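You operate a simulated robot arm through the tools that you are given. There is no shell and no other tool. Be economical: measure what you need, move in short steps, check, and stop when the job is done.

Carry out the task below with a simulated robot arm. There is one attempt and no reset: what you move stays moved.

## Task
Put the pink tuft on the blue plate. Then take the small green cone and leave it on the floor of the packing tray. Then take the bare cone from the floor of the packing tray and leave it on the green plate. Then fetch the short sleeve and set it in the wooden tray. Then fetch the card tube labelled "6" from the pale table and set it on the large board. Then take the black bundle and leave it on the right pane of the flat light box. Then open the green door. Keep to this order. Set down upright: small green cone, bare cone, card tube.

Only the result counts: the job must be done as asked and must still hold three seconds after the hand-in. Knocking over, shifting, dropping, spilling or breaking anything else fails it.

## Robot
A 7-joint arm with a two-finger parallel gripper on a trunk, on a base that drives. Base frame: it is fixed to the floor where the robot stands at the start and does not move with it; the origin is under the middle of the robot, x ahead of it, y to its left, z up; the surface under the hand at the start is at about z = 76. Readings come in cm, rad, newtons and seconds.
Its first joint turns from -2.897 to 2.897 rad. Places, roughly: bare cone (7x7x12 cm) [-270, 250, 90]; black bundle (12x5x3 cm) [-330, 270, 80]; blue plate (11x9x1 cm) [80, 30, 80]; card tube [-300, 275, 75]; floor of the packing tray [-270, 240, 80]; green door [-420, 30, 30]; green plate (11x9x1 cm) [-260, 240, 80]; large board [-250, 300, 75]; pink tuft (8x6x4 cm) [90, 0, 80]; right pane of the flat light box (16x21 cm) [-380, 202, 86]; short sleeve (6x6x14 cm) [-280, 260, 90]; small green cone (8x8x14 cm) [-200, -30, 110]; wooden tray (24x16x5 cm) [-550, -10, 30]. Payload 3.43 kg.
The TCP is the grasp point between the finger pads, 3 cm short of the fingertips. In the tool frame z runs along the fingers and y along their closing line. The gripper opens to 9.4 cm. The fingers are 2.8 cm wide and 1 cm thick; the gripper's body (5 by 9.6 cm) begins 5.5 cm behind the TCP.
Orientation is that of the tool frame in the base frame, as a unit quaternion [x, y, z, w]. With the fingers straight down and closing along the base's y, the tool's x points along the base's -x, its y along +y and its z along -z.

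## Interface
- The arm moves only by the tool nudge_tool. Its argument "rows" is a list of rows, each a list of 7 numbers: the shift along the base's x, y, z in units of 400 mm (1.0 is 400 mm), then the turn, a rotation vector about the base's x, y, z in units of 60 degrees (1.0 is 60 degrees), then the opening in per cent of the stroke, from 0 (shut) to 100 (fully open). In form: [[x, y, z, ax, ay, az, claw], ...]. A call has 1 to 8 rows; each row is the pose to reach, as a shift and turn from the pose commanded when the call began. A call with a number of a shift or a turn outside -1 to 1 is refused whole. A row lasts 0.2 s, in which the tool goes at most 5 cm and 0.15 rad; a call with a longer step from one row to the next is refused whole, and so is a gripper value outside its range. Where a pose cannot be reached the arm comes as near as it can. A force on the tool above 40 N (or 10 N above the force at the start of the call, whichever is more), or a blocked arm, ends the call early, and 0.2 s more pass. The fingers move at their own pace (about 4.5 cm/s each) and stop on an object; they squeeze with about 40 N. The grip force told is the motor's: it shows also when the fingers shut on nothing. Time passes only in rows, and 0.2 s behind the last, so rows that repeat a pose let the fingers close. The reply holds the time, the measured pose of the TCP, the force on the tool along the base axes, the opening and the grip force, in the units named above and with some noise, with the torque about the TCP (base axes, N m) and any sound that the robot's microphone picked up.
- Cameras (640 x 400 px; columns grow to the right, rows downward): "scene" is now at [50.82, 19.41, 123.53]; the picture's right is [-0.04, -1.00, 0.00], its down [-0.86, 0.03, -0.50] and it looks along [0.50, -0.02, -0.86] (base axes); focal length 257 px, centre (320, 200). "wrist" rides on the gripper at [7.6, 1.4, -10.3] in the tool frame; the picture's right is [-0.18, 0.98, 0.00], its down [-0.75, -0.14, -0.64] and it looks along [-0.63, -0.12, 0.77] (tool axes); focal length 243 px, centre (320, 200). There is no depth. A picture from a camera that has moved, and an enlarged one, comes with that camera's place and axes in the base frame and with its lens.
- get_image(camera): a new picture of that camera. It takes no simulated time.
- slide_trunk(by): slides the trunk up (or, below 0, down) by that many cm; the arm and the scene camera ride with it, the base frame stays. It gives what a move gives, with no picture.
- drive_base(legs): drives the robot by 1 to 6 legs, each [ahead, left, turn to the left] in cm, cm and rad, along the robot's own axes; the way and the turn of a leg run together, so that a leg with both is an arc; at most 150 cm and 3.142 rad a leg. The arm and the cameras ride along, it lands a little off, and it stops where it bumps. It gives what a move gives.
- pan_tilt(pan, tilt): turns the head with the scene camera to pan (to the left, within 1.798 rad either way) and tilt (down, from -0.506 to 1.204), counted from straight ahead of the robot. It gives what a move gives.
- close_up(camera, box): a new picture of the part [left, top, right, bottom] of that camera's present view, enlarged. It takes no simulated time.
- finish_job(): hands the job in; it is judged then, once.

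Go step by step. Nothing tells you exact positions but the pictures and the camera data: compare them with the known pose of the tool, close in by small moves and look again before you grip or let go. The budget is 196 turns and 182 pictures, counting those below and the enlarged ones. Unless the task says otherwise, let go and move clear before handing in, and close with one line.

The tools are called after "Call:" by a JSON object that holds its "name" and its "arguments". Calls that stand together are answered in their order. nudge_tool: Moves the arm, as the interface text tells. Its arguments: {"type":"object","properties":{"rows":{"type":"array","items":{"type":"array","items":{"type":"number"}}}},"required":["rows"]} The other tools are called the same way: slide_trunk (by) slides the trunk up or down; drive_base (legs) drives the base; pan_tilt (pan, tilt) turns the head that bears the scene camera; get_image (camera) takes a picture; close_up (camera, box) takes an enlarged picture of a part of a camera's view; finish_job () hands the job in.

At the start:

```text
time_s: 0.0
eef_pos: [61.28, 23.3, 99.76]
tool_rot: [-0.001, 1.0, 0.001, 0.0]
contact_force: [-0.6, -0.3, 0.0]
moment: [-0.01, 0.02, 0.04]
opening: 9.4
grasp_force: 0.1
trunk travel left (down, up): [-32.5, 28.5]
robot x, y, heading: [-0.12, -0.33, 0.005]
head pan, tilt: [-0.038, 1.044]
```

scene: 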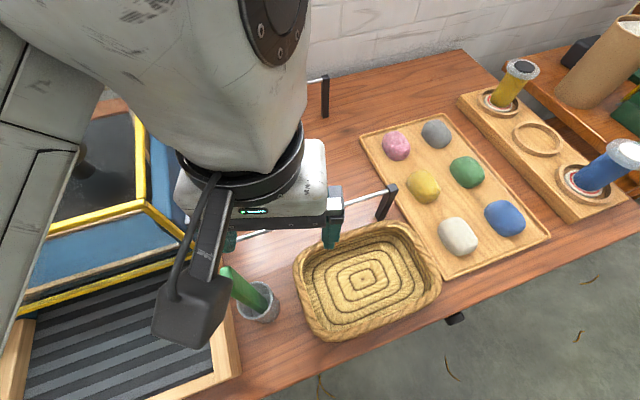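
wrist: 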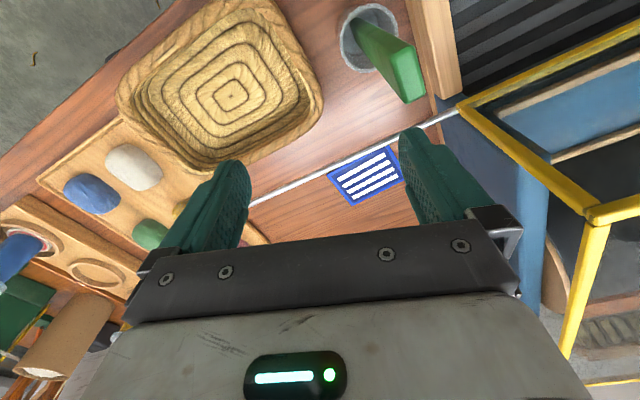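

The pink lump is at about [91, 0, 78], and the blue plate under the hand is at about [77, 28, 77]. Thin rails run near the plate. I'll raise the arm back out of view to see them clearly.

Call:
{"name": "nudge_tool", "arguments": {"rows": [[0, 0, 0.12, 0, 0, 0, 100], [0, 0, 0.24, 0, 0, 0, 100], [0, 0, 0.36, 0, 0, 0, 100], [0, -0.1, 0.4, 0, 0, 0, 100], [0, -0.2, 0.42, 0, 0, 0, 100], [0, -0.32, 0.42, 0, 0, 0, 100], [0, -0.44, 0.42, 0, 0, 0, 100], [0, -0.56, 0.42, 0, 0, 0, 100]]}}

Call:
{"name": "get_image", "arguments": {"camera": "scene"}}

Call:
{"name": "get_image", "arguments": {"camera": "wrist"}}

```text
time_s: 0.9
eef_pos: [61.2, 22.82, 109.45]
tool_rot: [-0.004, 0.995, -0.1, -0.001]
contact_force: [-0.1, -0.8, -0.6]
moment: [-0.02, -0.03, 0.01]
opening: 9.42
grasp_force: 0.1
trunk travel left (down, up): [-32.5, 28.5]
robot x, y, heading: [0.25, -0.35, -0.003]
head pan, tilt: [-0.038, 1.044]
stopped in row 4: the arm was blocked; the commanded pose is now the measured one
```

```text
179 pictures are left
camera scene: at [50.82, 19.41, 123.52], right [-0.04, -1.0, 0.0], down [-0.86, 0.03, -0.5], along [0.5, -0.02, -0.86], focal length 257 px, centre (320, 200)
```

scene: 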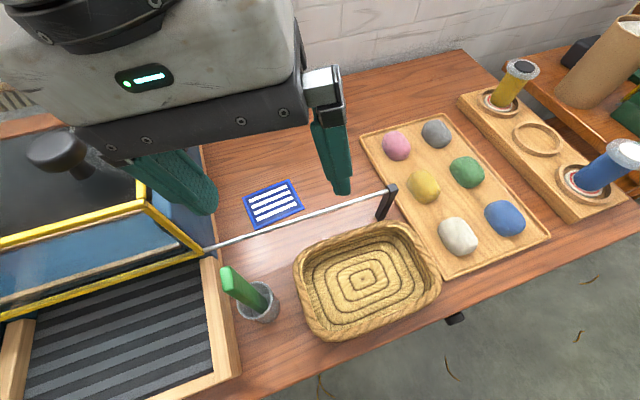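

```text
178 pictures are left
camera wrist: at [53.75, 26.2, 119.06], right [0.17, 0.96, -0.2], down [0.75, 0.0, 0.66], along [0.63, -0.26, -0.73], focal length 243 px, centre (320, 200)
```

wrist: 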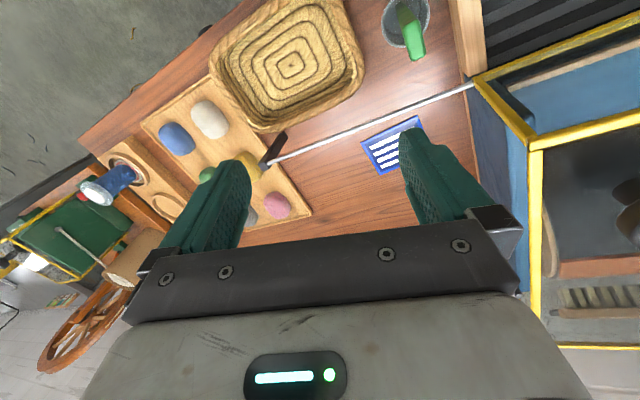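

The rod near the plate runs at about z = 87 from the post at (73, 6) to the cabinet at about (64, 36). The arm stalled upward, probably near the head boom. I'll straighten the tool and move forward and right over the pink lump at z≈103.

Call:
{"name": "nudge_tool", "arguments": {"rows": [[0, 0, -0.08, 0.1, 0, 0, 100], [0, 0, -0.16, 0.19, 0, 0, 100], [0.1, -0.06, -0.16, 0.19, 0, 0, 100], [0.2, -0.12, -0.16, 0.19, 0, 0, 100], [0.3, -0.18, -0.16, 0.19, 0, 0, 100], [0.4, -0.24, -0.16, 0.19, 0, 0, 100], [0.5, -0.3, -0.16, 0.19, 0, 0, 100]]}}

Call:
{"name": "get_image", "arguments": {"camera": "scene"}}

Call:
{"name": "get_image", "arguments": {"camera": "wrist"}}

```text
time_s: 2.5
eef_pos: [81.54, 10.78, 103.15]
tool_rot: [-0.005, 1.0, -0.002, 0.0]
contact_force: [-0.2, -0.2, 0.2]
moment: [-0.01, 0.01, 0.01]
opening: 9.41
grasp_force: 0.2
trunk travel left (down, up): [-32.5, 28.5]
robot x, y, heading: [0.01, -0.24, 0.001]
head pan, tilt: [-0.038, 1.044]
```

```text
177 pictures are left
camera scene: at [50.8, 19.45, 123.53], right [-0.04, -1.0, 0.0], down [-0.86, 0.03, -0.5], along [0.5, -0.02, -0.86], focal length 257 px, centre (320, 200)
```

scene: 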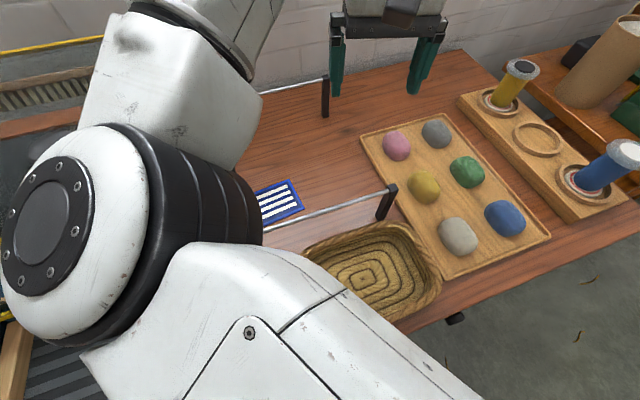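

```text
176 pictures are left
camera wrist: at [73.86, 12.0, 113.19], right [0.17, 0.98, 0.0], down [0.75, -0.13, 0.64], along [0.63, -0.11, -0.77], focal length 243 px, centre (320, 200)
```

wrist: 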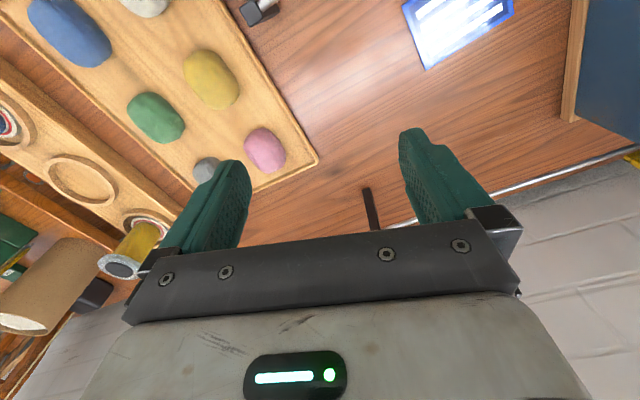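

Pink is at about [90.6, 0.3], with its long axis mostly along x. I'll go over it with a small yaw and descend partway.

Call:
{"name": "nudge_tool", "arguments": {"rows": [[0.06, -0.07, 0, 0, 0, 0.12, 85], [0.14, -0.16, 0, 0, 0, 0.25, 85], [0.227, -0.255, -0.02, 0, 0, 0.28, 85], [0.227, -0.255, -0.12, 0, 0, 0.28, 85], [0.227, -0.255, -0.24, 0, 0, 0.28, 85], [0.227, -0.255, -0.36, 0, 0, 0.28, 85]]}}

Call:
{"name": "get_image", "arguments": {"camera": "scene"}}

Call:
{"name": "get_image", "arguments": {"camera": "wrist"}}

```text
refused: row 3 steps farther than a row can; nothing moved
```

```text
175 pictures are left
camera scene: at [50.8, 19.45, 123.53], right [-0.04, -1.0, 0.0], down [-0.86, 0.03, -0.5], along [0.5, -0.02, -0.86], focal length 257 px, centre (320, 200)
```

scene: 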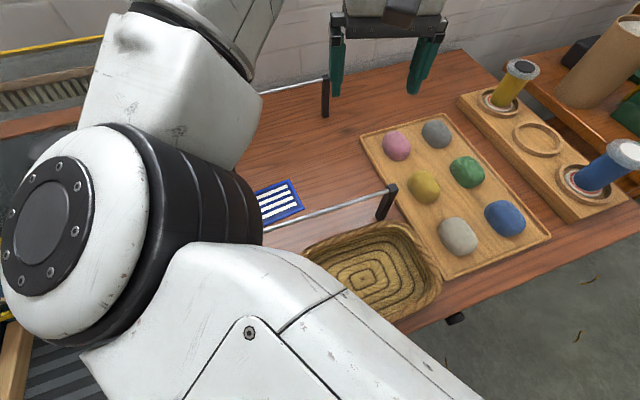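

```text
174 pictures are left
camera wrist: at [73.86, 12.0, 113.19], right [0.17, 0.98, 0.0], down [0.75, -0.13, 0.64], along [0.63, -0.11, -0.77], focal length 243 px, centre (320, 200)
```

wrist: 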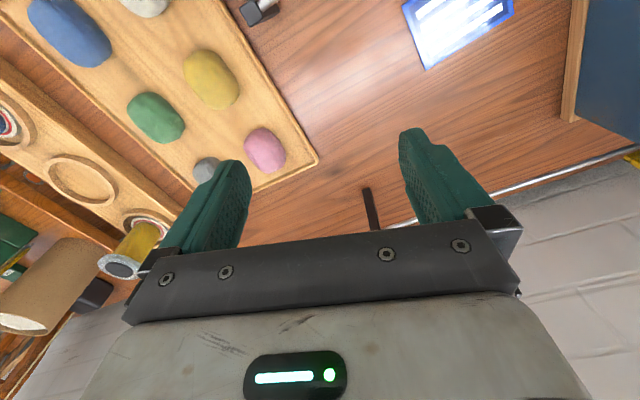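

The row step was slightly too long, so nothing moved. I'm retrying the same approach with smaller steps.

Call:
{"name": "nudge_tool", "arguments": {"rows": [[0.06, -0.06, 0, 0, 0, 0.1, 85], [0.12, -0.13, 0, 0, 0, 0.2, 85], [0.18, -0.2, 0, 0, 0, 0.28, 85], [0.227, -0.255, -0.02, 0, 0, 0.28, 85], [0.227, -0.255, -0.13, 0, 0, 0.28, 85], [0.227, -0.255, -0.24, 0, 0, 0.28, 85], [0.227, -0.255, -0.35, 0, 0, 0.28, 85]]}}

Call:
{"name": "get_image", "arguments": {"camera": "scene"}}

Call:
{"name": "get_image", "arguments": {"camera": "wrist"}}

```text
time_s: 4.1
eef_pos: [90.48, 0.65, 89.19]
tool_rot: [-0.149, 0.989, 0.0, 0.001]
contact_force: [-0.3, -0.6, 0.0]
moment: [0.01, 0.02, 0.01]
opening: 7.99
grasp_force: 0.0
trunk travel left (down, up): [-32.5, 28.5]
robot x, y, heading: [-0.03, 0.08, -0.002]
head pan, tilt: [-0.038, 1.044]
```

```text
173 pictures are left
camera scene: at [50.83, 19.4, 123.54], right [-0.04, -1.0, 0.0], down [-0.86, 0.03, -0.5], along [0.5, -0.02, -0.86], focal length 257 px, centre (320, 200)
```

scene: 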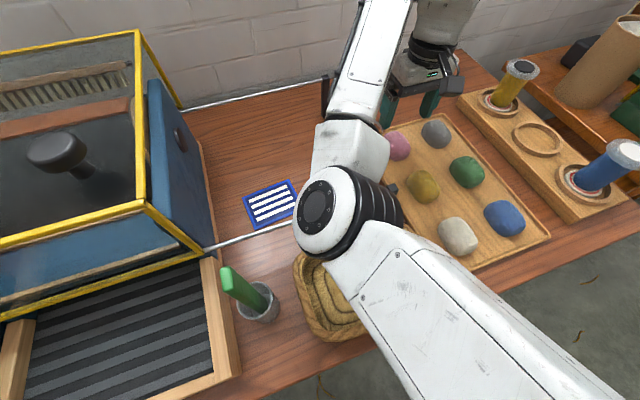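

```text
172 pictures are left
camera wrist: at [82.77, -0.36, 99.4], right [-0.12, 0.99, 0.0], down [0.76, 0.09, 0.64], along [0.64, 0.07, -0.77], focal length 243 px, centre (320, 200)
```

wrist: 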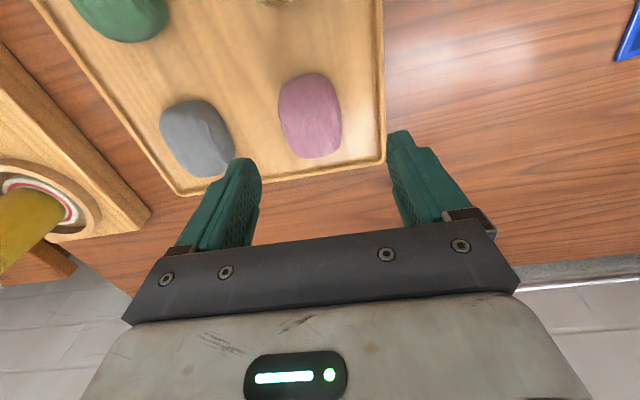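

Pink reads at [90.6, -0.2], between the fingers. I'll descend to about z = 80.8 and close.

Call:
{"name": "nudge_tool", "arguments": {"rows": [[0, -0.014, -0.07, 0, 0, 0, 85], [0, -0.014, -0.14, 0, 0, 0, 85], [0, -0.014, -0.19, 0, 0, 0, 85], [0, -0.014, -0.21, 0, 0, 0, 85], [0, -0.014, -0.21, 0, 0, 0, 85]]}}

Call:
{"name": "get_image", "arguments": {"camera": "wrist"}}

```text
time_s: 5.3
eef_pos: [90.43, 0.13, 80.52]
tool_rot: [-0.149, 0.989, 0.0, 0.0]
contact_force: [-0.3, 0.9, 0.1]
moment: [-0.01, 0.02, -0.02]
opening: 8.0
grasp_force: 0.1
trunk travel left (down, up): [-32.5, 28.5]
robot x, y, heading: [0.02, -0.21, -0.004]
head pan, tilt: [-0.038, 1.044]
```

```text
171 pictures are left
camera wrist: at [82.76, -0.86, 90.76], right [-0.12, 0.99, 0.0], down [0.76, 0.09, 0.64], along [0.64, 0.07, -0.77], focal length 243 px, centre (320, 200)
```

wrist: 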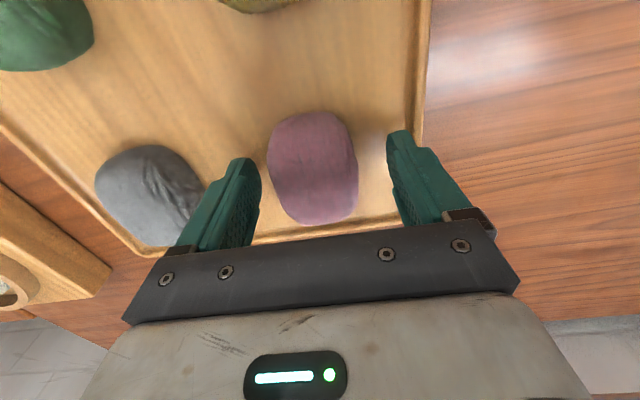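

Alignment is good. Closing and lifting.

Call:
{"name": "nudge_tool", "arguments": {"rows": [[0, 0, 0, 0, 0, 0, 40], [0, 0, 0, 0, 0, 0, 30], [0, 0, 0, 0, 0, 0, 20], [0, 0, 0, 0, 0, 0, 20], [0, 0, 0.05, 0, 0, 0, 20], [0, 0, 0.15, 0, 0, 0, 20], [0, 0, 0.27, 0, 0, 0, 20], [0, 0, 0.38, 0, 0, 0, 20]]}}

Call:
{"name": "get_image", "arguments": {"camera": "wrist"}}

```text
time_s: 7.1
eef_pos: [90.52, 0.25, 95.73]
tool_rot: [-0.15, 0.989, -0.001, -0.001]
contact_force: [-0.1, 0.1, 0.5]
moment: [0.01, 0.02, 0.04]
opening: 5.07
grasp_force: 39.7
trunk travel left (down, up): [-32.5, 28.5]
robot x, y, heading: [0.3, -0.17, -0.006]
head pan, tilt: [-0.038, 1.044]
```

```text
170 pictures are left
camera wrist: at [82.93, -0.77, 105.88], right [-0.12, 0.99, 0.0], down [0.76, 0.09, 0.64], along [0.64, 0.07, -0.77], focal length 243 px, centre (320, 200)
```

wrist: 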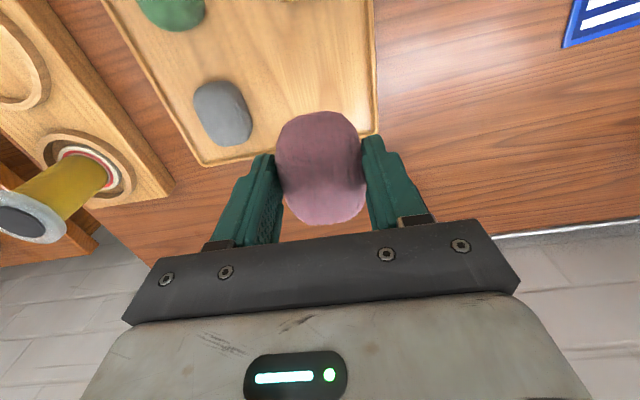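

The pink lump is held. I'll carry it level to above the blue plate at [77.3, 28.1].

Call:
{"name": "nudge_tool", "arguments": {"rows": [[-0.04, 0.09, 0.03, 0, 0, 0, 20], [-0.08, 0.19, 0.03, 0, 0, 0, 20], [-0.13, 0.29, 0.03, 0, 0, 0, 20], [-0.18, 0.39, 0.03, 0, 0, 0, 20], [-0.23, 0.49, 0.03, 0, 0, 0, 20], [-0.28, 0.59, 0, 0, 0, 0, 20], [-0.33, 0.696, -0.08, 0, 0, 0, 20], [-0.33, 0.696, -0.18, 0, 0, 0, 20]]}}

Call:
{"name": "get_image", "arguments": {"camera": "wrist"}}

Call:
{"name": "get_image", "arguments": {"camera": "scene"}}

```text
refused: row 7 steps farther than a row can; nothing moved
```

```text
169 pictures are left
camera wrist: at [82.93, -0.77, 105.88], right [-0.12, 0.99, 0.0], down [0.76, 0.09, 0.64], along [0.64, 0.07, -0.77], focal length 243 px, centre (320, 200)
```

wrist: 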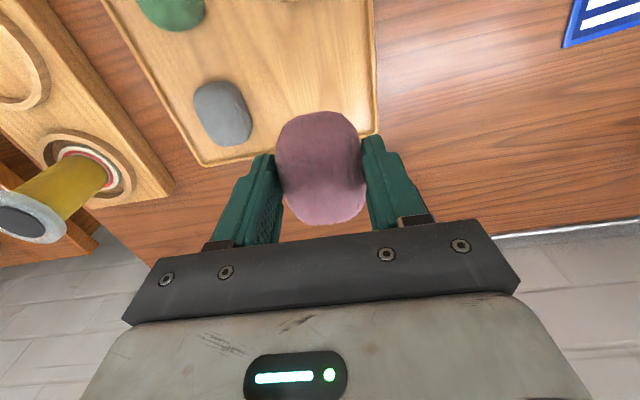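

```text
168 pictures are left
camera scene: at [50.84, 19.4, 123.5], right [-0.04, -1.0, 0.0], down [-0.86, 0.03, -0.5], along [0.5, -0.02, -0.86], focal length 257 px, centre (320, 200)
```

scene: 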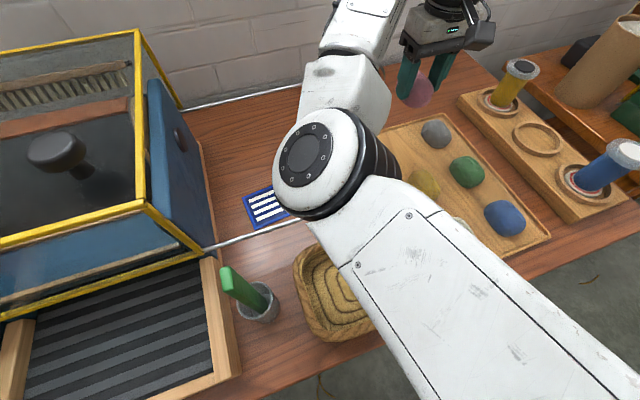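

A step was too long again. I'm redoing the carry with steps kept under 5 cm.

Call:
{"name": "nudge_tool", "arguments": {"rows": [[-0.04, 0.09, 0.03, 0, 0, 0, 20], [-0.08, 0.19, 0.03, 0, 0, 0, 20], [-0.13, 0.29, 0.03, 0, 0, 0, 20], [-0.18, 0.39, 0.03, 0, 0, 0, 20], [-0.23, 0.49, 0.03, 0, 0, 0, 20], [-0.28, 0.59, 0.03, 0, 0, 0, 20], [-0.33, 0.696, 0.03, 0, 0, 0, 20], [-0.33, 0.696, -0.05, 0, 0, 0, 20]]}}

Call:
{"name": "get_image", "arguments": {"camera": "wrist"}}

Call:
{"name": "get_image", "arguments": {"camera": "scene"}}

```text
time_s: 8.9
eef_pos: [77.32, 27.88, 93.79]
tool_rot: [-0.15, 0.989, -0.002, 0.001]
contact_force: [-0.2, -0.6, 0.1]
moment: [0.0, -0.05, -0.01]
opening: 5.05
grasp_force: 39.9
trunk travel left (down, up): [-32.5, 28.5]
robot x, y, heading: [-0.22, -0.11, -0.003]
head pan, tilt: [-0.038, 1.044]
```

```text
167 pictures are left
camera wrist: at [69.66, 26.9, 104.09], right [-0.12, 0.99, 0.0], down [0.76, 0.09, 0.64], along [0.64, 0.07, -0.77], focal length 243 px, centre (320, 200)
```

wrist: 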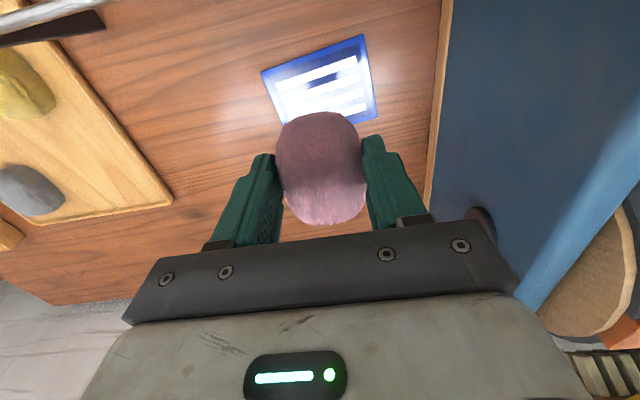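

```text
166 pictures are left
camera scene: at [50.81, 19.42, 123.54], right [-0.04, -1.0, 0.0], down [-0.86, 0.03, -0.5], along [0.5, -0.02, -0.86], focal length 257 px, centre (320, 200)
```

scene: 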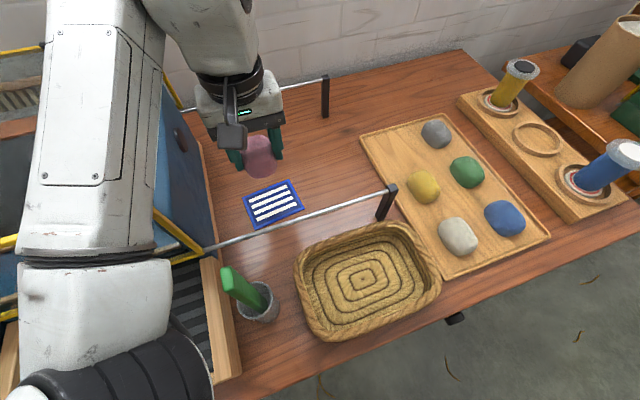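

Above the plate, the centre checks out at about [77.8, 28.1]. Lowering.

Call:
{"name": "nudge_tool", "arguments": {"rows": [[0.012, 0, -0.1, 0, 0, 0, 20], [0.012, 0, -0.2, 0, 0, 0, 20], [0.012, 0, -0.28, 0, 0, 0, 20], [0.012, 0, -0.31, 0, 0, 0, 20], [0.012, 0, -0.325, 0, 0, 0, 20], [0.012, 0, -0.325, 0, 0, 0, 20]]}}

Call:
{"name": "get_image", "arguments": {"camera": "wrist"}}

Call:
{"name": "close_up", "arguments": {"camera": "scene", "box": [160, 60, 400, 260]}}

```text
time_s: 10.3
eef_pos: [77.87, 27.47, 80.62]
tool_rot: [-0.148, 0.989, -0.001, 0.0]
contact_force: [-0.7, 0.6, -1.6]
moment: [0.02, -0.02, 0.01]
opening: 5.05
grasp_force: 40.2
trunk travel left (down, up): [-32.5, 28.5]
robot x, y, heading: [-0.08, -0.32, 0.002]
head pan, tilt: [-0.038, 1.044]
```

```text
165 pictures are left
camera wrist: at [70.25, 26.54, 90.82], right [-0.11, 0.99, 0.0], down [0.76, 0.09, 0.64], along [0.64, 0.07, -0.77], focal length 243 px, centre (320, 200)
```

wrist: 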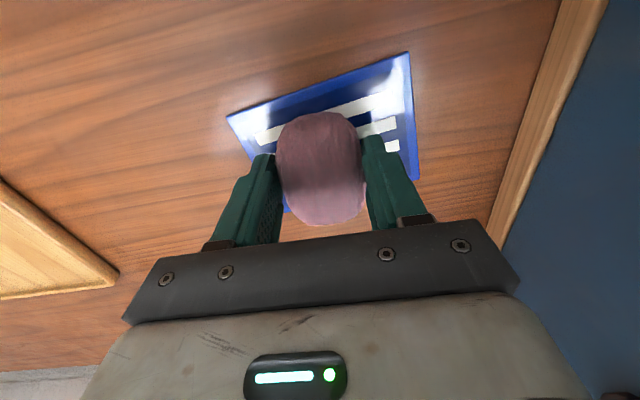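

```text
2.00 times, centred on (280, 160) of scene
camera zoom: at [50.95, 19.14, 123.46], right [-0.04, -1.0, 0.0], down [-0.86, 0.03, -0.5], along [0.5, -0.02, -0.86], focal length 513 px, centre (400, 280)
```

zoom: 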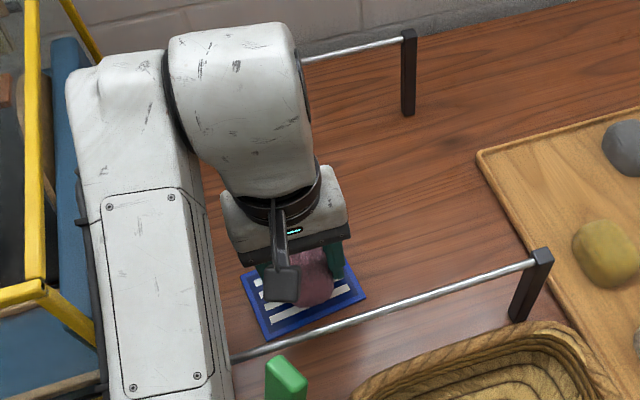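

The plate centre is about [78.4, 28.4], so I'll shift slightly, then release and rise.

Call:
{"name": "nudge_tool", "arguments": {"rows": [[0, 0, 0.015, 0, 0, 0, 20], [0.012, 0.02, 0.015, 0, 0, 0, 20], [0.012, 0.02, 0, 0, 0, 0, 20], [0.012, 0.02, 0, 0, 0, 0, 50], [0.012, 0.02, 0, 0, 0, 0, 70], [0.012, 0.02, 0.02, 0, 0, 0, 75], [0.012, 0.02, 0.12, 0, 0, 0, 75], [0.012, 0.02, 0.24, 0, 0, 0, 75]]}}

Call:
{"name": "get_image", "arguments": {"camera": "wrist"}}

```text
time_s: 12.3
eef_pos: [80.12, 25.09, 90.2]
tool_rot: [-0.132, 0.991, -0.003, -0.002]
contact_force: [0.2, -0.2, -1.0]
moment: [0.0, -0.01, 0.0]
opening: 7.03
grasp_force: 0.2
trunk travel left (down, up): [-32.5, 28.5]
robot x, y, heading: [0.59, -0.81, -0.029]
head pan, tilt: [-0.038, 1.044]
stopped in row 8: the arm was blocked; the commanded pose is now the measured one
```

```text
163 pictures are left
camera wrist: at [72.37, 24.36, 100.5], right [-0.08, 1.0, -0.01], down [0.77, 0.07, 0.64], along [0.64, 0.04, -0.77], focal length 243 px, centre (320, 200)
```

wrist: 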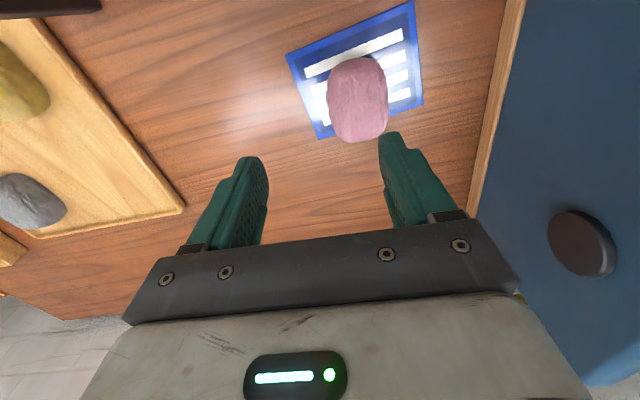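

The tuft lies on the plate, but the arm was blocked while rising and the base twisted a little. I'll look before moving further.

Call:
{"name": "get_image", "arguments": {"camera": "scene"}}

```text
162 pictures are left
camera scene: at [52.17, 17.06, 123.74], right [-0.07, -1.0, 0.0], down [-0.86, 0.06, -0.5], along [0.5, -0.03, -0.86], focal length 257 px, centre (320, 200)
```

scene: 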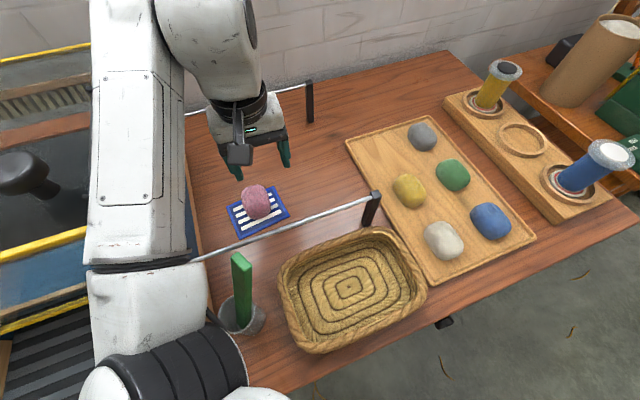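

The elbow probably touched the cabinet or the pen cup. I'll back the hand out the way it came, toward +x and −y, rising gently, then look at the cup and cabinet.

Call:
{"name": "nudge_tool", "arguments": {"rows": [[0.03, -0.06, 0, 0, 0, 0, 75], [0.07, -0.15, 0.03, 0, 0, 0, 75], [0.11, -0.24, 0.06, 0, 0, 0, 75], [0.15, -0.34, 0.09, 0, 0, 0, 75], [0.19, -0.44, 0.12, 0, 0, 0, 75], [0.22, -0.54, 0.15, 0, 0, 0, 75]]}}

Call:
{"name": "get_image", "arguments": {"camera": "scene"}}

```text
time_s: 13.7
eef_pos: [88.94, 3.53, 96.02]
tool_rot: [-0.134, 0.991, -0.005, -0.004]
contact_force: [-0.4, 0.6, 0.1]
moment: [-0.02, -0.03, 0.0]
opening: 7.05
grasp_force: 0.1
trunk travel left (down, up): [-32.5, 28.5]
robot x, y, heading: [1.34, -0.47, -0.029]
head pan, tilt: [-0.038, 1.044]
```

```text
161 pictures are left
camera scene: at [52.29, 17.31, 123.48], right [-0.07, -1.0, 0.0], down [-0.86, 0.06, -0.5], along [0.5, -0.03, -0.86], focal length 257 px, centre (320, 200)
```

scene: 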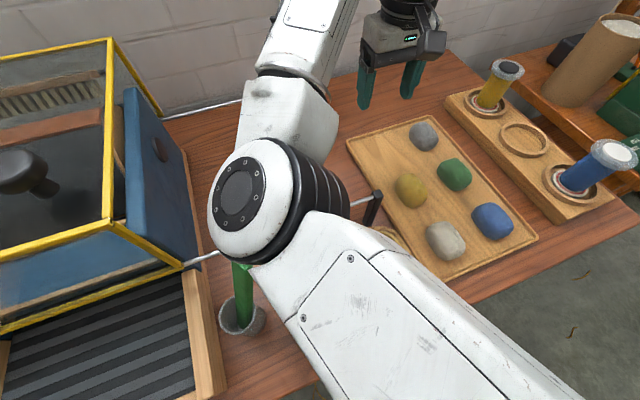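

I'll swing the hand further right so the elbow clears the pen cup, then look again.

Call:
{"name": "nudge_tool", "arguments": {"rows": [[0, -0.11, 0.03, 0, 0, 0, 75], [0, -0.22, 0.06, 0, 0, 0, 75], [-0.02, -0.33, 0.1, 0, 0, 0, 75], [-0.05, -0.44, 0.12, 0, 0, 0, 75], [-0.1, -0.54, 0.14, 0, 0, 0, 75], [-0.15, -0.64, 0.16, 0, 0, 0, 75]]}}

Call:
{"name": "get_image", "arguments": {"camera": "scene"}}

```text
time_s: 15.1
eef_pos: [82.8, -21.65, 102.32]
tool_rot: [-0.135, 0.991, -0.005, -0.003]
contact_force: [-0.4, 0.3, 0.0]
moment: [0.0, 0.01, -0.01]
opening: 7.08
grasp_force: 0.0
trunk travel left (down, up): [-32.5, 28.5]
robot x, y, heading: [0.96, -0.87, -0.027]
head pan, tilt: [-0.038, 1.044]
```

```text
160 pictures are left
camera scene: at [52.24, 17.42, 123.52], right [-0.06, -1.0, 0.0], down [-0.86, 0.06, -0.5], along [0.5, -0.03, -0.86], focal length 257 px, centre (320, 200)
```

scene: 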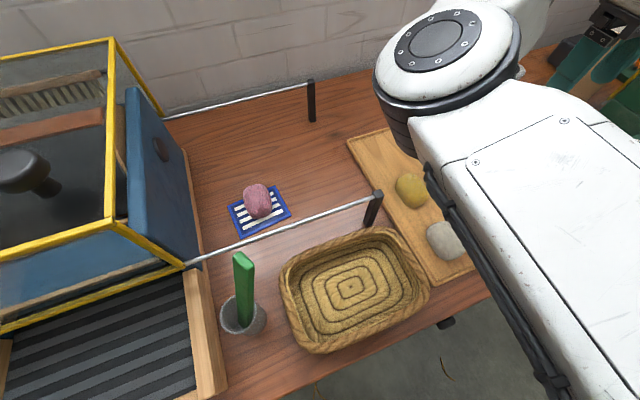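

The tuft is on the plate. The green stick in its cup seems to lean differently now, so I'll look closer.

Call:
{"name": "close_up", "arguments": {"camera": "scene", "box": [180, 220, 308, 300]}}

Call:
{"name": "close_up", "arguments": {"camera": "scene", "box": [160, 270, 320, 370]}}

```text
5.00 times, centred on (244, 260) of scene
camera zoom: at [52.24, 17.42, 123.52], right [-0.06, -1.0, 0.0], down [-0.86, 0.06, -0.5], along [0.5, -0.03, -0.86], focal length 1284 px, centre (700, -100)
```

zoom: 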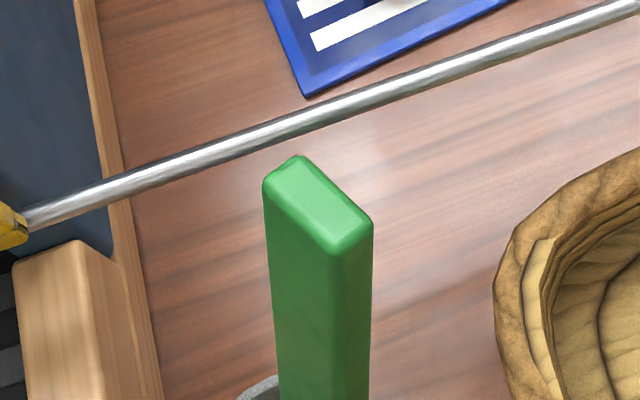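

```text
4.00 times, centred on (240, 320) of scene
camera zoom: at [52.24, 17.42, 123.52], right [-0.06, -1.0, 0.0], down [-0.86, 0.06, -0.5], along [0.5, -0.03, -0.86], focal length 1027 px, centre (640, -280)
```

zoom: 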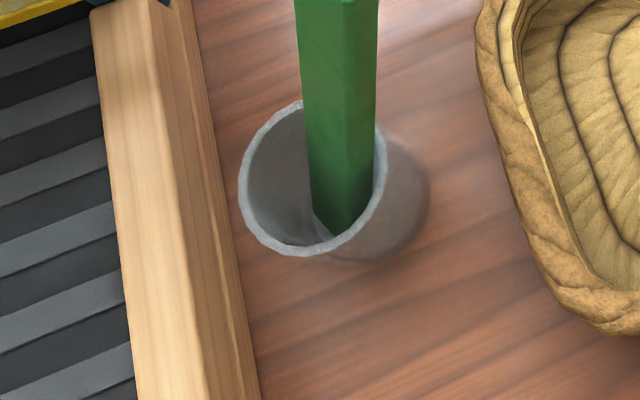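

The elbow evidently tipped the green stick inside its cup, from roughly 10° of lean to about 27°. The cup and cabinet haven't moved. I'll nudge the stick back gently with closed fingers, starting from a safe height near the starting hand pose.

Call:
{"name": "nudge_tool", "arguments": {"rows": [[-0.04, 0.1, 0, 0, 0, -0.06, 30], [-0.08, 0.2, 0, 0, 0, -0.12, 10], [-0.13, 0.3, 0, 0, 0, -0.18, 0], [-0.18, 0.4, 0, 0, 0, -0.24, 0], [-0.23, 0.5, 0, 0, 0, -0.26, 0], [-0.28, 0.6, 0, 0, 0, -0.26, 0], [-0.33, 0.7, 0, 0, 0, -0.26, 0], [-0.39, 0.8, -0.02, 0, 0, -0.26, 0]]}}

Call:
{"name": "get_image", "arguments": {"camera": "scene"}}

Call:
{"name": "get_image", "arguments": {"camera": "wrist"}}

```text
time_s: 16.9
eef_pos: [67.49, 10.31, 101.66]
tool_rot: [0.002, 1.0, -0.005, -0.003]
contact_force: [-0.4, -0.2, -0.2]
moment: [0.03, 0.01, 0.02]
opening: 0.02
grasp_force: 32.9
trunk travel left (down, up): [-32.5, 28.5]
robot x, y, heading: [0.8, -0.68, -0.027]
head pan, tilt: [-0.038, 1.044]
```

```text
157 pictures are left
camera scene: at [52.27, 17.32, 123.52], right [-0.07, -1.0, 0.0], down [-0.86, 0.06, -0.5], along [0.5, -0.03, -0.86], focal length 257 px, centre (320, 200)
```

scene: 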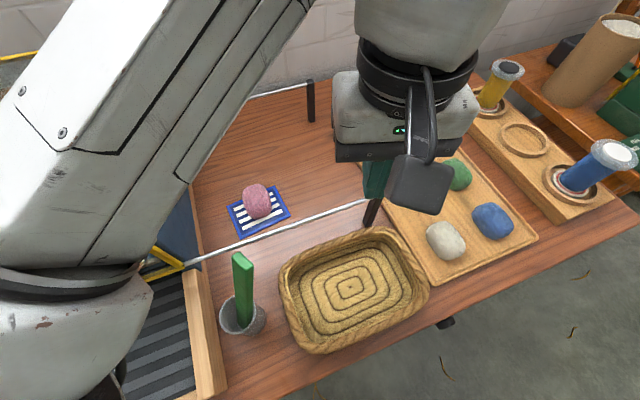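

```text
156 pictures are left
camera wrist: at [59.95, 11.67, 111.84], right [0.19, 0.98, -0.01], down [0.76, -0.14, 0.64], along [0.63, -0.13, -0.77], focal length 243 px, centre (320, 200)
```

wrist: 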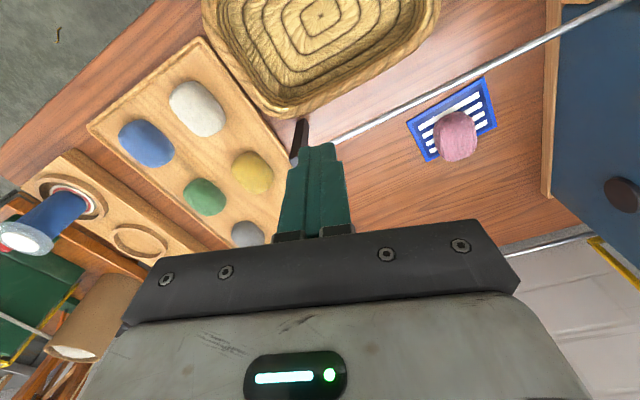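

I'm moving to the right side of the stick at [62.5, 19.5], with the tips above its top, to compare.

Call:
{"name": "nudge_tool", "arguments": {"rows": [[-0.04, 0.08, 0, 0, 0, 0, 0], [-0.08, 0.15, -0.03, 0, 0, 0, 0], [-0.12, 0.22, -0.08, 0, 0, 0, 0], [-0.12, 0.22, -0.1, 0, 0, 0, 0]]}}

Call:
{"name": "get_image", "arguments": {"camera": "scene"}}

Call:
{"name": "get_image", "arguments": {"camera": "wrist"}}

```text
time_s: 17.9
eef_pos: [62.33, 19.15, 97.72]
tool_rot: [0.002, 1.0, -0.005, -0.003]
contact_force: [-0.8, -0.2, -0.5]
moment: [-0.01, -0.01, 0.03]
opening: 0.0
grasp_force: 32.8
trunk travel left (down, up): [-32.5, 28.5]
robot x, y, heading: [0.93, -0.32, -0.032]
head pan, tilt: [-0.038, 1.044]
```

```text
155 pictures are left
camera scene: at [52.24, 17.38, 123.53], right [-0.07, -1.0, 0.0], down [-0.86, 0.06, -0.5], along [0.5, -0.03, -0.86], focal length 257 px, centre (320, 200)
```

scene: 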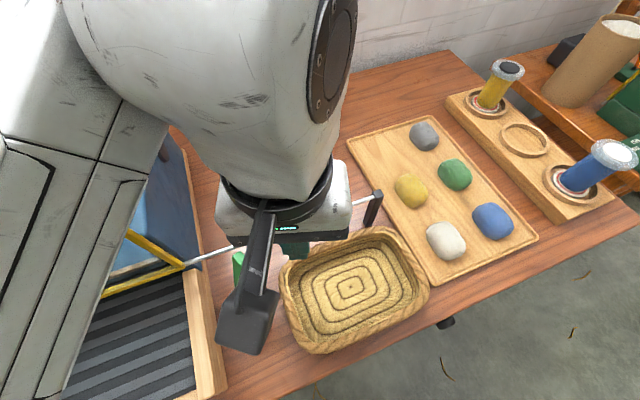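

```text
154 pictures are left
camera wrist: at [54.91, 20.49, 107.89], right [0.19, 0.98, -0.01], down [0.76, -0.14, 0.64], along [0.63, -0.13, -0.77], focal length 243 px, centre (320, 200)
```

wrist: 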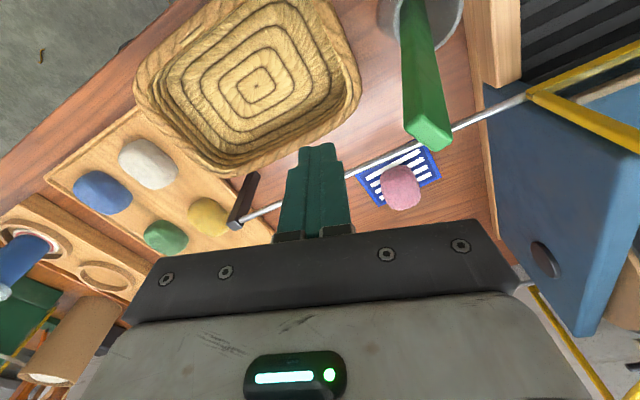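

The stick top is at about [61.6, 25.5, 95] with its foot at about [56, 30], and it seems to have stood nearly vertical over [58.3, 29.3]. I'll straddle its top with open fingers along the lean direction, push it upright, clamp it gently and release. First I'll rise, open and yaw.

Call:
{"name": "nudge_tool", "arguments": {"rows": [[0, 0, 0.1, 0, 0, 0, 30], [0, 0, 0.12, 0, 0, 0.12, 60], [0, 0.02, 0.12, 0, 0, 0.24, 90], [0, 0.04, 0.12, 0, 0, 0.36, 100], [0, 0.06, 0.12, 0, 0, 0.48, 100], [-0.01, 0.1, 0.12, 0, 0, 0.6, 100], [-0.02, 0.15, 0.12, 0, 0, 0.72, 100]]}}

Call:
{"name": "get_image", "arguments": {"camera": "wrist"}}

```text
time_s: 19.5
eef_pos: [61.77, 25.33, 102.44]
tool_rot: [-0.368, 0.93, -0.005, -0.002]
contact_force: [0.2, 0.3, -0.2]
moment: [-0.01, 0.02, 0.01]
opening: 9.39
grasp_force: 0.0
trunk travel left (down, up): [-32.5, 28.5]
robot x, y, heading: [0.65, -0.7, -0.028]
head pan, tilt: [-0.038, 1.044]
```

```text
153 pictures are left
camera wrist: at [55.18, 20.91, 112.52], right [-0.54, 0.84, -0.01], down [0.65, 0.42, 0.64], along [0.54, 0.34, -0.77], focal length 243 px, centre (320, 200)
```

wrist: 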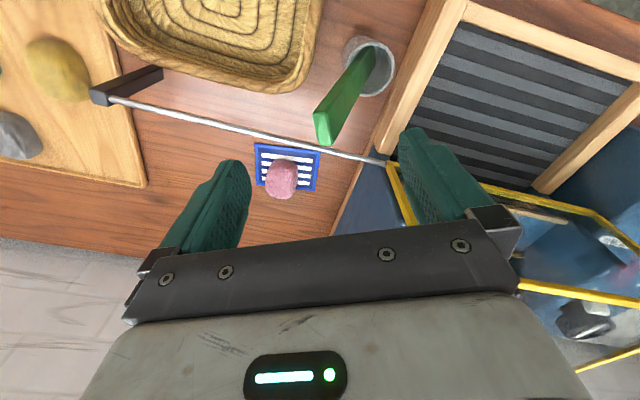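

The stick top is centred between the open fingers. Descending to straddle it.

Call:
{"name": "nudge_tool", "arguments": {"rows": [[-0.01, 0.01, -0.06, 0, 0, 0, 100], [-0.015, 0.015, -0.12, 0, 0, 0, 100], [-0.02, 0.02, -0.18, 0, 0, 0, 100], [-0.02, 0.02, -0.22, 0, 0, 0, 100], [-0.02, 0.02, -0.22, 0, 0, 0, 100]]}}

Call:
{"name": "get_image", "arguments": {"camera": "wrist"}}

```text
time_s: 20.7
eef_pos: [60.7, 25.97, 93.71]
tool_rot: [-0.367, 0.93, -0.005, -0.002]
contact_force: [0.2, -0.1, 1.1]
moment: [0.01, 0.02, 0.01]
opening: 9.4
grasp_force: 0.0
trunk travel left (down, up): [-32.5, 28.5]
robot x, y, heading: [1.21, -0.69, -0.027]
head pan, tilt: [-0.038, 1.044]
```

```text
152 pictures are left
camera wrist: at [54.14, 21.69, 103.82], right [-0.54, 0.84, -0.01], down [0.65, 0.42, 0.64], along [0.54, 0.34, -0.77], focal length 243 px, centre (320, 200)
```

wrist: 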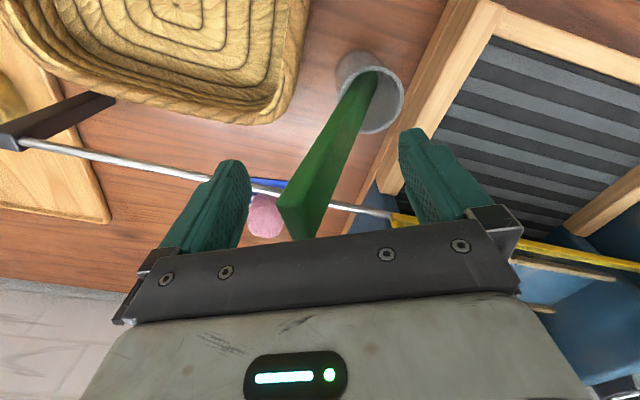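

Moving the hand's centre over the cup axis at [57.6, 28.7], then closing slowly to bring the stick upright.

Call:
{"name": "nudge_tool", "arguments": {"rows": [[-0.03, 0.025, 0, 0, 0, 0, 100], [-0.06, 0.05, 0, 0, 0, 0, 100], [-0.0775, 0.0675, 0, 0, 0, 0, 90], [-0.0775, 0.0675, 0, 0, 0, 0, 70], [-0.0775, 0.0675, 0, 0, 0, 0, 55], [-0.0775, 0.0675, 0, 0, 0, 0, 40], [-0.0775, 0.0675, 0, 0, 0, 0, 30], [-0.0775, 0.0675, 0, 0, 0, 0, 25]]}}

Call:
{"name": "get_image", "arguments": {"camera": "wrist"}}

Call:
{"name": "get_image", "arguments": {"camera": "scene"}}

```text
time_s: 22.5
eef_pos: [57.66, 28.55, 93.62]
tool_rot: [-0.367, 0.93, -0.005, -0.001]
contact_force: [-0.5, -0.2, -0.3]
moment: [0.0, 0.0, -0.03]
opening: 2.34
grasp_force: 0.0
trunk travel left (down, up): [-32.5, 28.5]
robot x, y, heading: [1.1, -0.51, -0.03]
head pan, tilt: [-0.038, 1.044]
```

```text
151 pictures are left
camera wrist: at [51.17, 24.31, 103.87], right [-0.54, 0.84, -0.01], down [0.65, 0.42, 0.64], along [0.54, 0.34, -0.77], focal length 243 px, centre (320, 200)
```

wrist: 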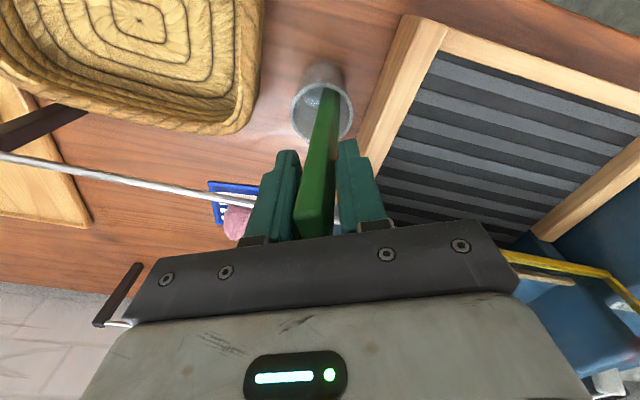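

```text
150 pictures are left
camera scene: at [52.24, 17.38, 123.53], right [-0.07, -1.0, 0.0], down [-0.86, 0.06, -0.5], along [0.5, -0.03, -0.86], focal length 257 px, centre (320, 200)
```

scene: 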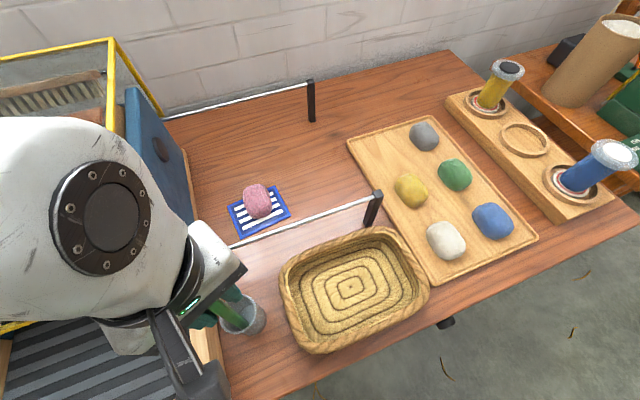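

The stick is nearly upright over the cup. Squeezing a bit more to square it up, then opening.

Call:
{"name": "nudge_tool", "arguments": {"rows": [[0, 0, 0, 0, 0, 0, 20], [0, 0, 0, 0, 0, 0, 16], [0, 0, 0, 0, 0, 0, 12], [0, 0, 0, 0, 0, 0, 8], [0, 0, 0, 0, 0, 0, 8]]}}

Call:
{"name": "get_image", "arguments": {"camera": "wrist"}}

```text
time_s: 23.7
eef_pos: [57.68, 28.44, 93.73]
tool_rot: [-0.368, 0.93, -0.006, -0.001]
contact_force: [-0.2, 0.2, 0.5]
moment: [-0.01, -0.03, 0.05]
opening: 1.49
grasp_force: 39.7
trunk travel left (down, up): [-32.5, 28.5]
robot x, y, heading: [1.02, -0.42, -0.026]
head pan, tilt: [-0.038, 1.044]
```

```text
149 pictures are left
camera wrist: at [51.17, 24.31, 103.88], right [-0.54, 0.84, -0.01], down [0.65, 0.42, 0.64], along [0.54, 0.34, -0.77], focal length 243 px, centre (320, 200)
```

wrist: 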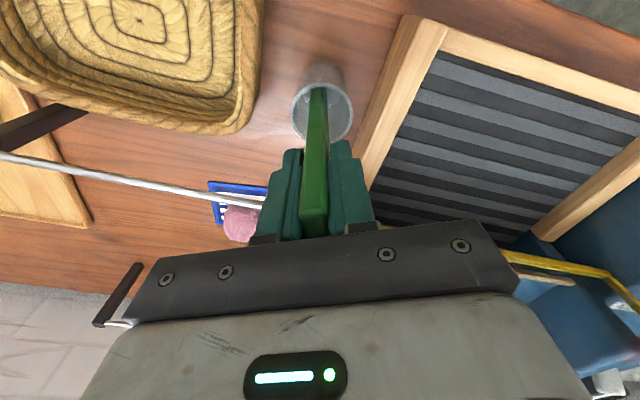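

The stick is vertical over the cup. Opening slowly.

Call:
{"name": "nudge_tool", "arguments": {"rows": [[0, 0, 0, 0, 0, 0, 18], [0, 0, 0, 0, 0, 0, 20], [0, 0, 0, 0, 0, 0, 30], [0, 0, 0, 0, 0, 0, 50], [0, 0, 0, 0, 0, 0, 50]]}}

Call:
{"name": "get_image", "arguments": {"camera": "wrist"}}

```text
time_s: 24.9
eef_pos: [57.69, 28.52, 93.57]
tool_rot: [-0.368, 0.93, -0.005, 0.0]
contact_force: [-0.2, -0.1, -0.9]
moment: [0.01, -0.03, 0.02]
opening: 4.71
grasp_force: 0.0
trunk travel left (down, up): [-32.5, 28.5]
robot x, y, heading: [0.67, -0.86, -0.03]
head pan, tilt: [-0.038, 1.044]
```

```text
148 pictures are left
camera wrist: at [51.17, 24.31, 103.87], right [-0.54, 0.84, -0.01], down [0.65, 0.42, 0.64], along [0.54, 0.34, -0.77], focal length 243 px, centre (320, 200)
```

wrist: 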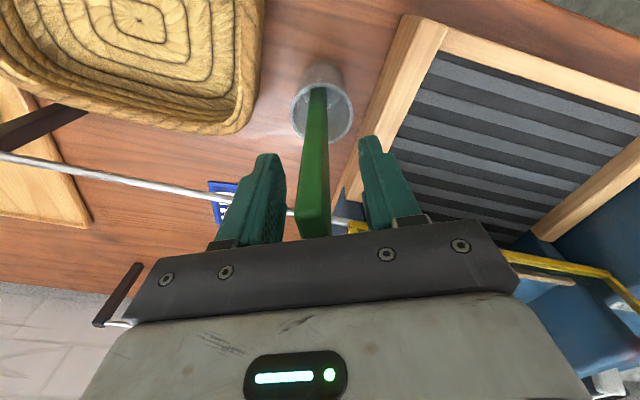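

The stick stands upright on its own. I'll open fully, rise straight up, and check.

Call:
{"name": "nudge_tool", "arguments": {"rows": [[0, 0, 0, 0, 0, 0, 80], [0, 0, 0.02, 0, 0, 0, 90], [0, 0, 0.08, 0, 0, 0, 90], [0, 0, 0.15, 0, 0, 0, 90], [0, 0, 0.22, 0, 0, 0, 90], [0, 0, 0.22, 0, 0, 0, 90]]}}

Call:
{"name": "get_image", "arguments": {"camera": "wrist"}}

```text
time_s: 26.3
eef_pos: [57.75, 28.55, 102.53]
tool_rot: [-0.367, 0.93, -0.005, -0.001]
contact_force: [-0.1, -0.2, -0.4]
moment: [-0.01, -0.04, 0.01]
opening: 8.44
grasp_force: 0.1
trunk travel left (down, up): [-32.5, 28.5]
robot x, y, heading: [1.29, -1.0, -0.027]
head pan, tilt: [-0.038, 1.044]
```

```text
147 pictures are left
camera wrist: at [51.3, 24.47, 112.74], right [-0.54, 0.84, -0.01], down [0.65, 0.42, 0.64], along [0.54, 0.34, -0.77], focal length 243 px, centre (320, 200)
```

wrist: 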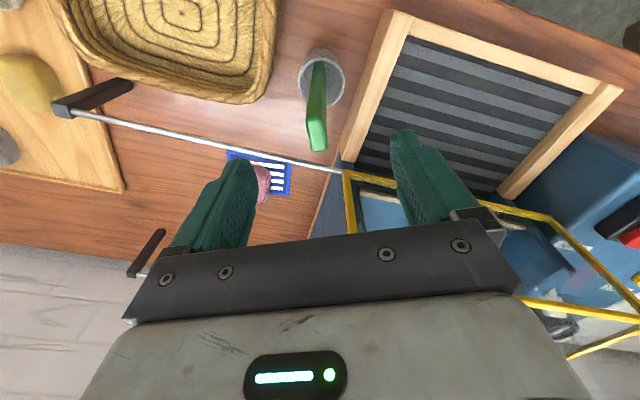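

The stick is restored. I'll raise the trunk, back off from the table and look around toward the other work areas.

Call:
{"name": "slide_trunk", "arguments": {"by": 20}}

Call:
{"name": "drive_base", "arguments": {"legs": [[-50, 0, 0]]}}

Call:
{"name": "pan_tilt", "arguments": {"pan": 0, "tilt": 0.5}}

Call:
{"name": "get_image", "arguments": {"camera": "scene"}}

```text
time_s: 28.4
eef_pos: [57.79, 28.67, 122.55]
tool_rot: [-0.367, 0.93, -0.006, -0.001]
contact_force: [0.3, 0.4, -0.6]
moment: [0.01, -0.02, 0.0]
opening: 8.42
grasp_force: 0.1
trunk travel left (down, up): [-52.5, 8.5]
robot x, y, heading: [1.06, -0.57, -0.027]
head pan, tilt: [-0.038, 1.044]
```

```text
time_s: 31.4
eef_pos: [7.68, 30.1, 122.47]
tool_rot: [-0.369, 0.93, -0.005, 0.0]
contact_force: [0.1, 0.2, 0.8]
moment: [0.02, 0.02, -0.03]
opening: 8.47
grasp_force: 0.0
trunk travel left (down, up): [-52.5, 8.5]
robot x, y, heading: [-49.53, 0.8, -0.028]
head pan, tilt: [-0.038, 1.044]
```

```text
time_s: 32.3
eef_pos: [7.75, 30.15, 122.47]
tool_rot: [-0.368, 0.93, -0.005, -0.001]
contact_force: [0.9, 0.3, 0.2]
moment: [0.0, 0.01, 0.0]
opening: 8.46
grasp_force: 0.1
trunk travel left (down, up): [-52.5, 8.5]
robot x, y, heading: [-48.87, 0.55, -0.023]
head pan, tilt: [0.0, 0.499]
```

```text
146 pictures are left
camera scene: at [4.55, 19.04, 147.93], right [-0.02, -1.0, 0.0], down [-0.48, 0.01, -0.88], along [0.88, -0.02, -0.48], focal length 257 px, centre (320, 200)
```

scene: 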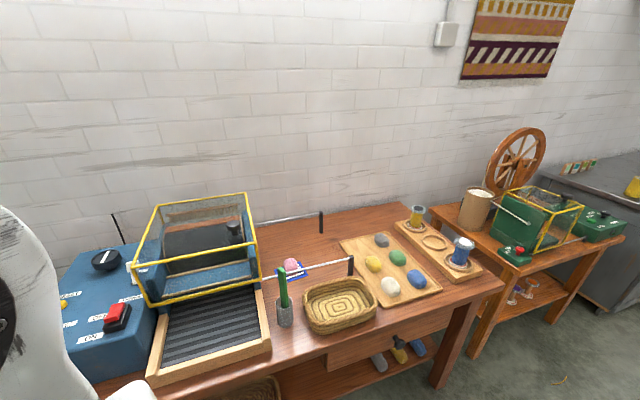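

The first part is done. Now I'll look to both sides before turning around.

Call:
{"name": "pan_tilt", "arguments": {"pan": 1.75, "tilt": 0.4}}

Call:
{"name": "get_image", "arguments": {"camera": "scene"}}

Call:
{"name": "pan_tilt", "arguments": {"pan": -1.75, "tilt": 0.4}}

Call:
{"name": "get_image", "arguments": {"camera": "scene"}}

```text
time_s: 34.1
eef_pos: [7.55, 30.16, 122.51]
tool_rot: [-0.368, 0.93, -0.006, -0.001]
contact_force: [-0.6, 0.3, 1.2]
moment: [-0.01, -0.01, -0.01]
opening: 8.48
grasp_force: 0.1
trunk travel left (down, up): [-52.5, 8.5]
robot x, y, heading: [-49.05, 0.97, -0.025]
head pan, tilt: [1.751, 0.4]
```

```text
145 pictures are left
camera scene: at [-5.98, 28.41, 148.85], right [0.99, 0.15, 0.0], down [0.06, -0.38, -0.92], along [-0.14, 0.91, -0.39], focal length 257 px, centre (320, 200)
```

scene: 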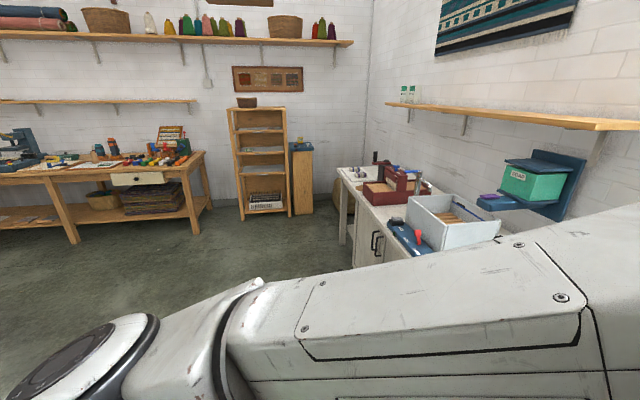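

```text
time_s: 37.0
eef_pos: [7.58, 30.13, 122.42]
tool_rot: [-0.368, 0.93, -0.005, -0.001]
contact_force: [-0.3, -0.6, -0.3]
moment: [0.03, 0.04, -0.06]
opening: 8.45
grasp_force: 0.1
trunk travel left (down, up): [-52.5, 8.5]
robot x, y, heading: [-49.27, 0.65, -0.027]
head pan, tilt: [-1.751, 0.4]
```

```text
144 pictures are left
camera scene: at [-6.42, 10.18, 148.85], right [-0.98, 0.2, 0.0], down [0.08, 0.38, -0.92], along [-0.19, -0.9, -0.39], focal length 257 px, centre (320, 200)
```

scene: 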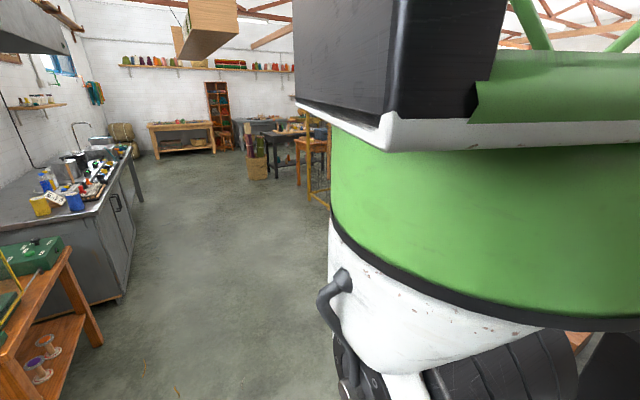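

Turning left in place by about 90° first, then looking ahead.

Call:
{"name": "drive_base", "arguments": {"legs": [[0, 0, 1.57]]}}

Call:
{"name": "pan_tilt", "arguments": {"pan": 0.9, "tilt": 0.35}}

Call:
{"name": "get_image", "arguments": {"camera": "scene"}}

```text
time_s: 41.3
eef_pos: [-79.24, 57.16, 122.54]
tool_rot: [0.919, -0.393, 0.005, -0.002]
contact_force: [-0.8, -0.5, -0.7]
moment: [0.0, -0.02, 0.01]
opening: 8.46
grasp_force: 0.1
trunk travel left (down, up): [-52.5, 8.5]
robot x, y, heading: [-48.89, 0.77, 1.553]
head pan, tilt: [-1.751, 0.4]
```

```text
time_s: 43.6
eef_pos: [-79.17, 57.22, 122.54]
tool_rot: [0.919, -0.393, 0.004, -0.003]
contact_force: [-1.0, 0.1, -0.5]
moment: [0.04, -0.02, -0.04]
opening: 8.45
grasp_force: 0.1
trunk travel left (down, up): [-52.5, 8.5]
robot x, y, heading: [-49.21, 0.53, 1.552]
head pan, tilt: [0.901, 0.351]
```

```text
143 pictures are left
camera scene: at [-75.25, 51.22, 149.3], right [0.63, 0.77, 0.0], down [0.27, -0.22, -0.94], along [-0.73, 0.6, -0.34], focal length 257 px, centre (320, 200)
```

scene: 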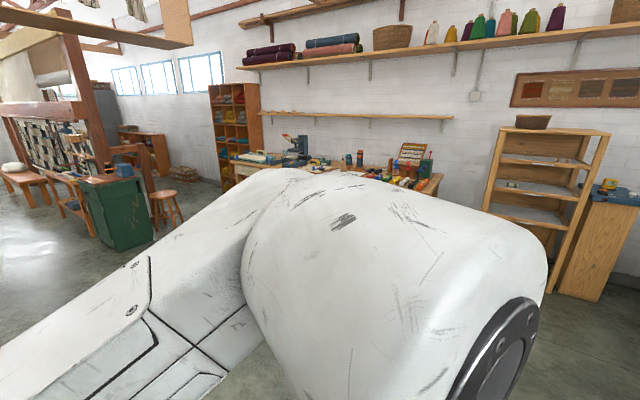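

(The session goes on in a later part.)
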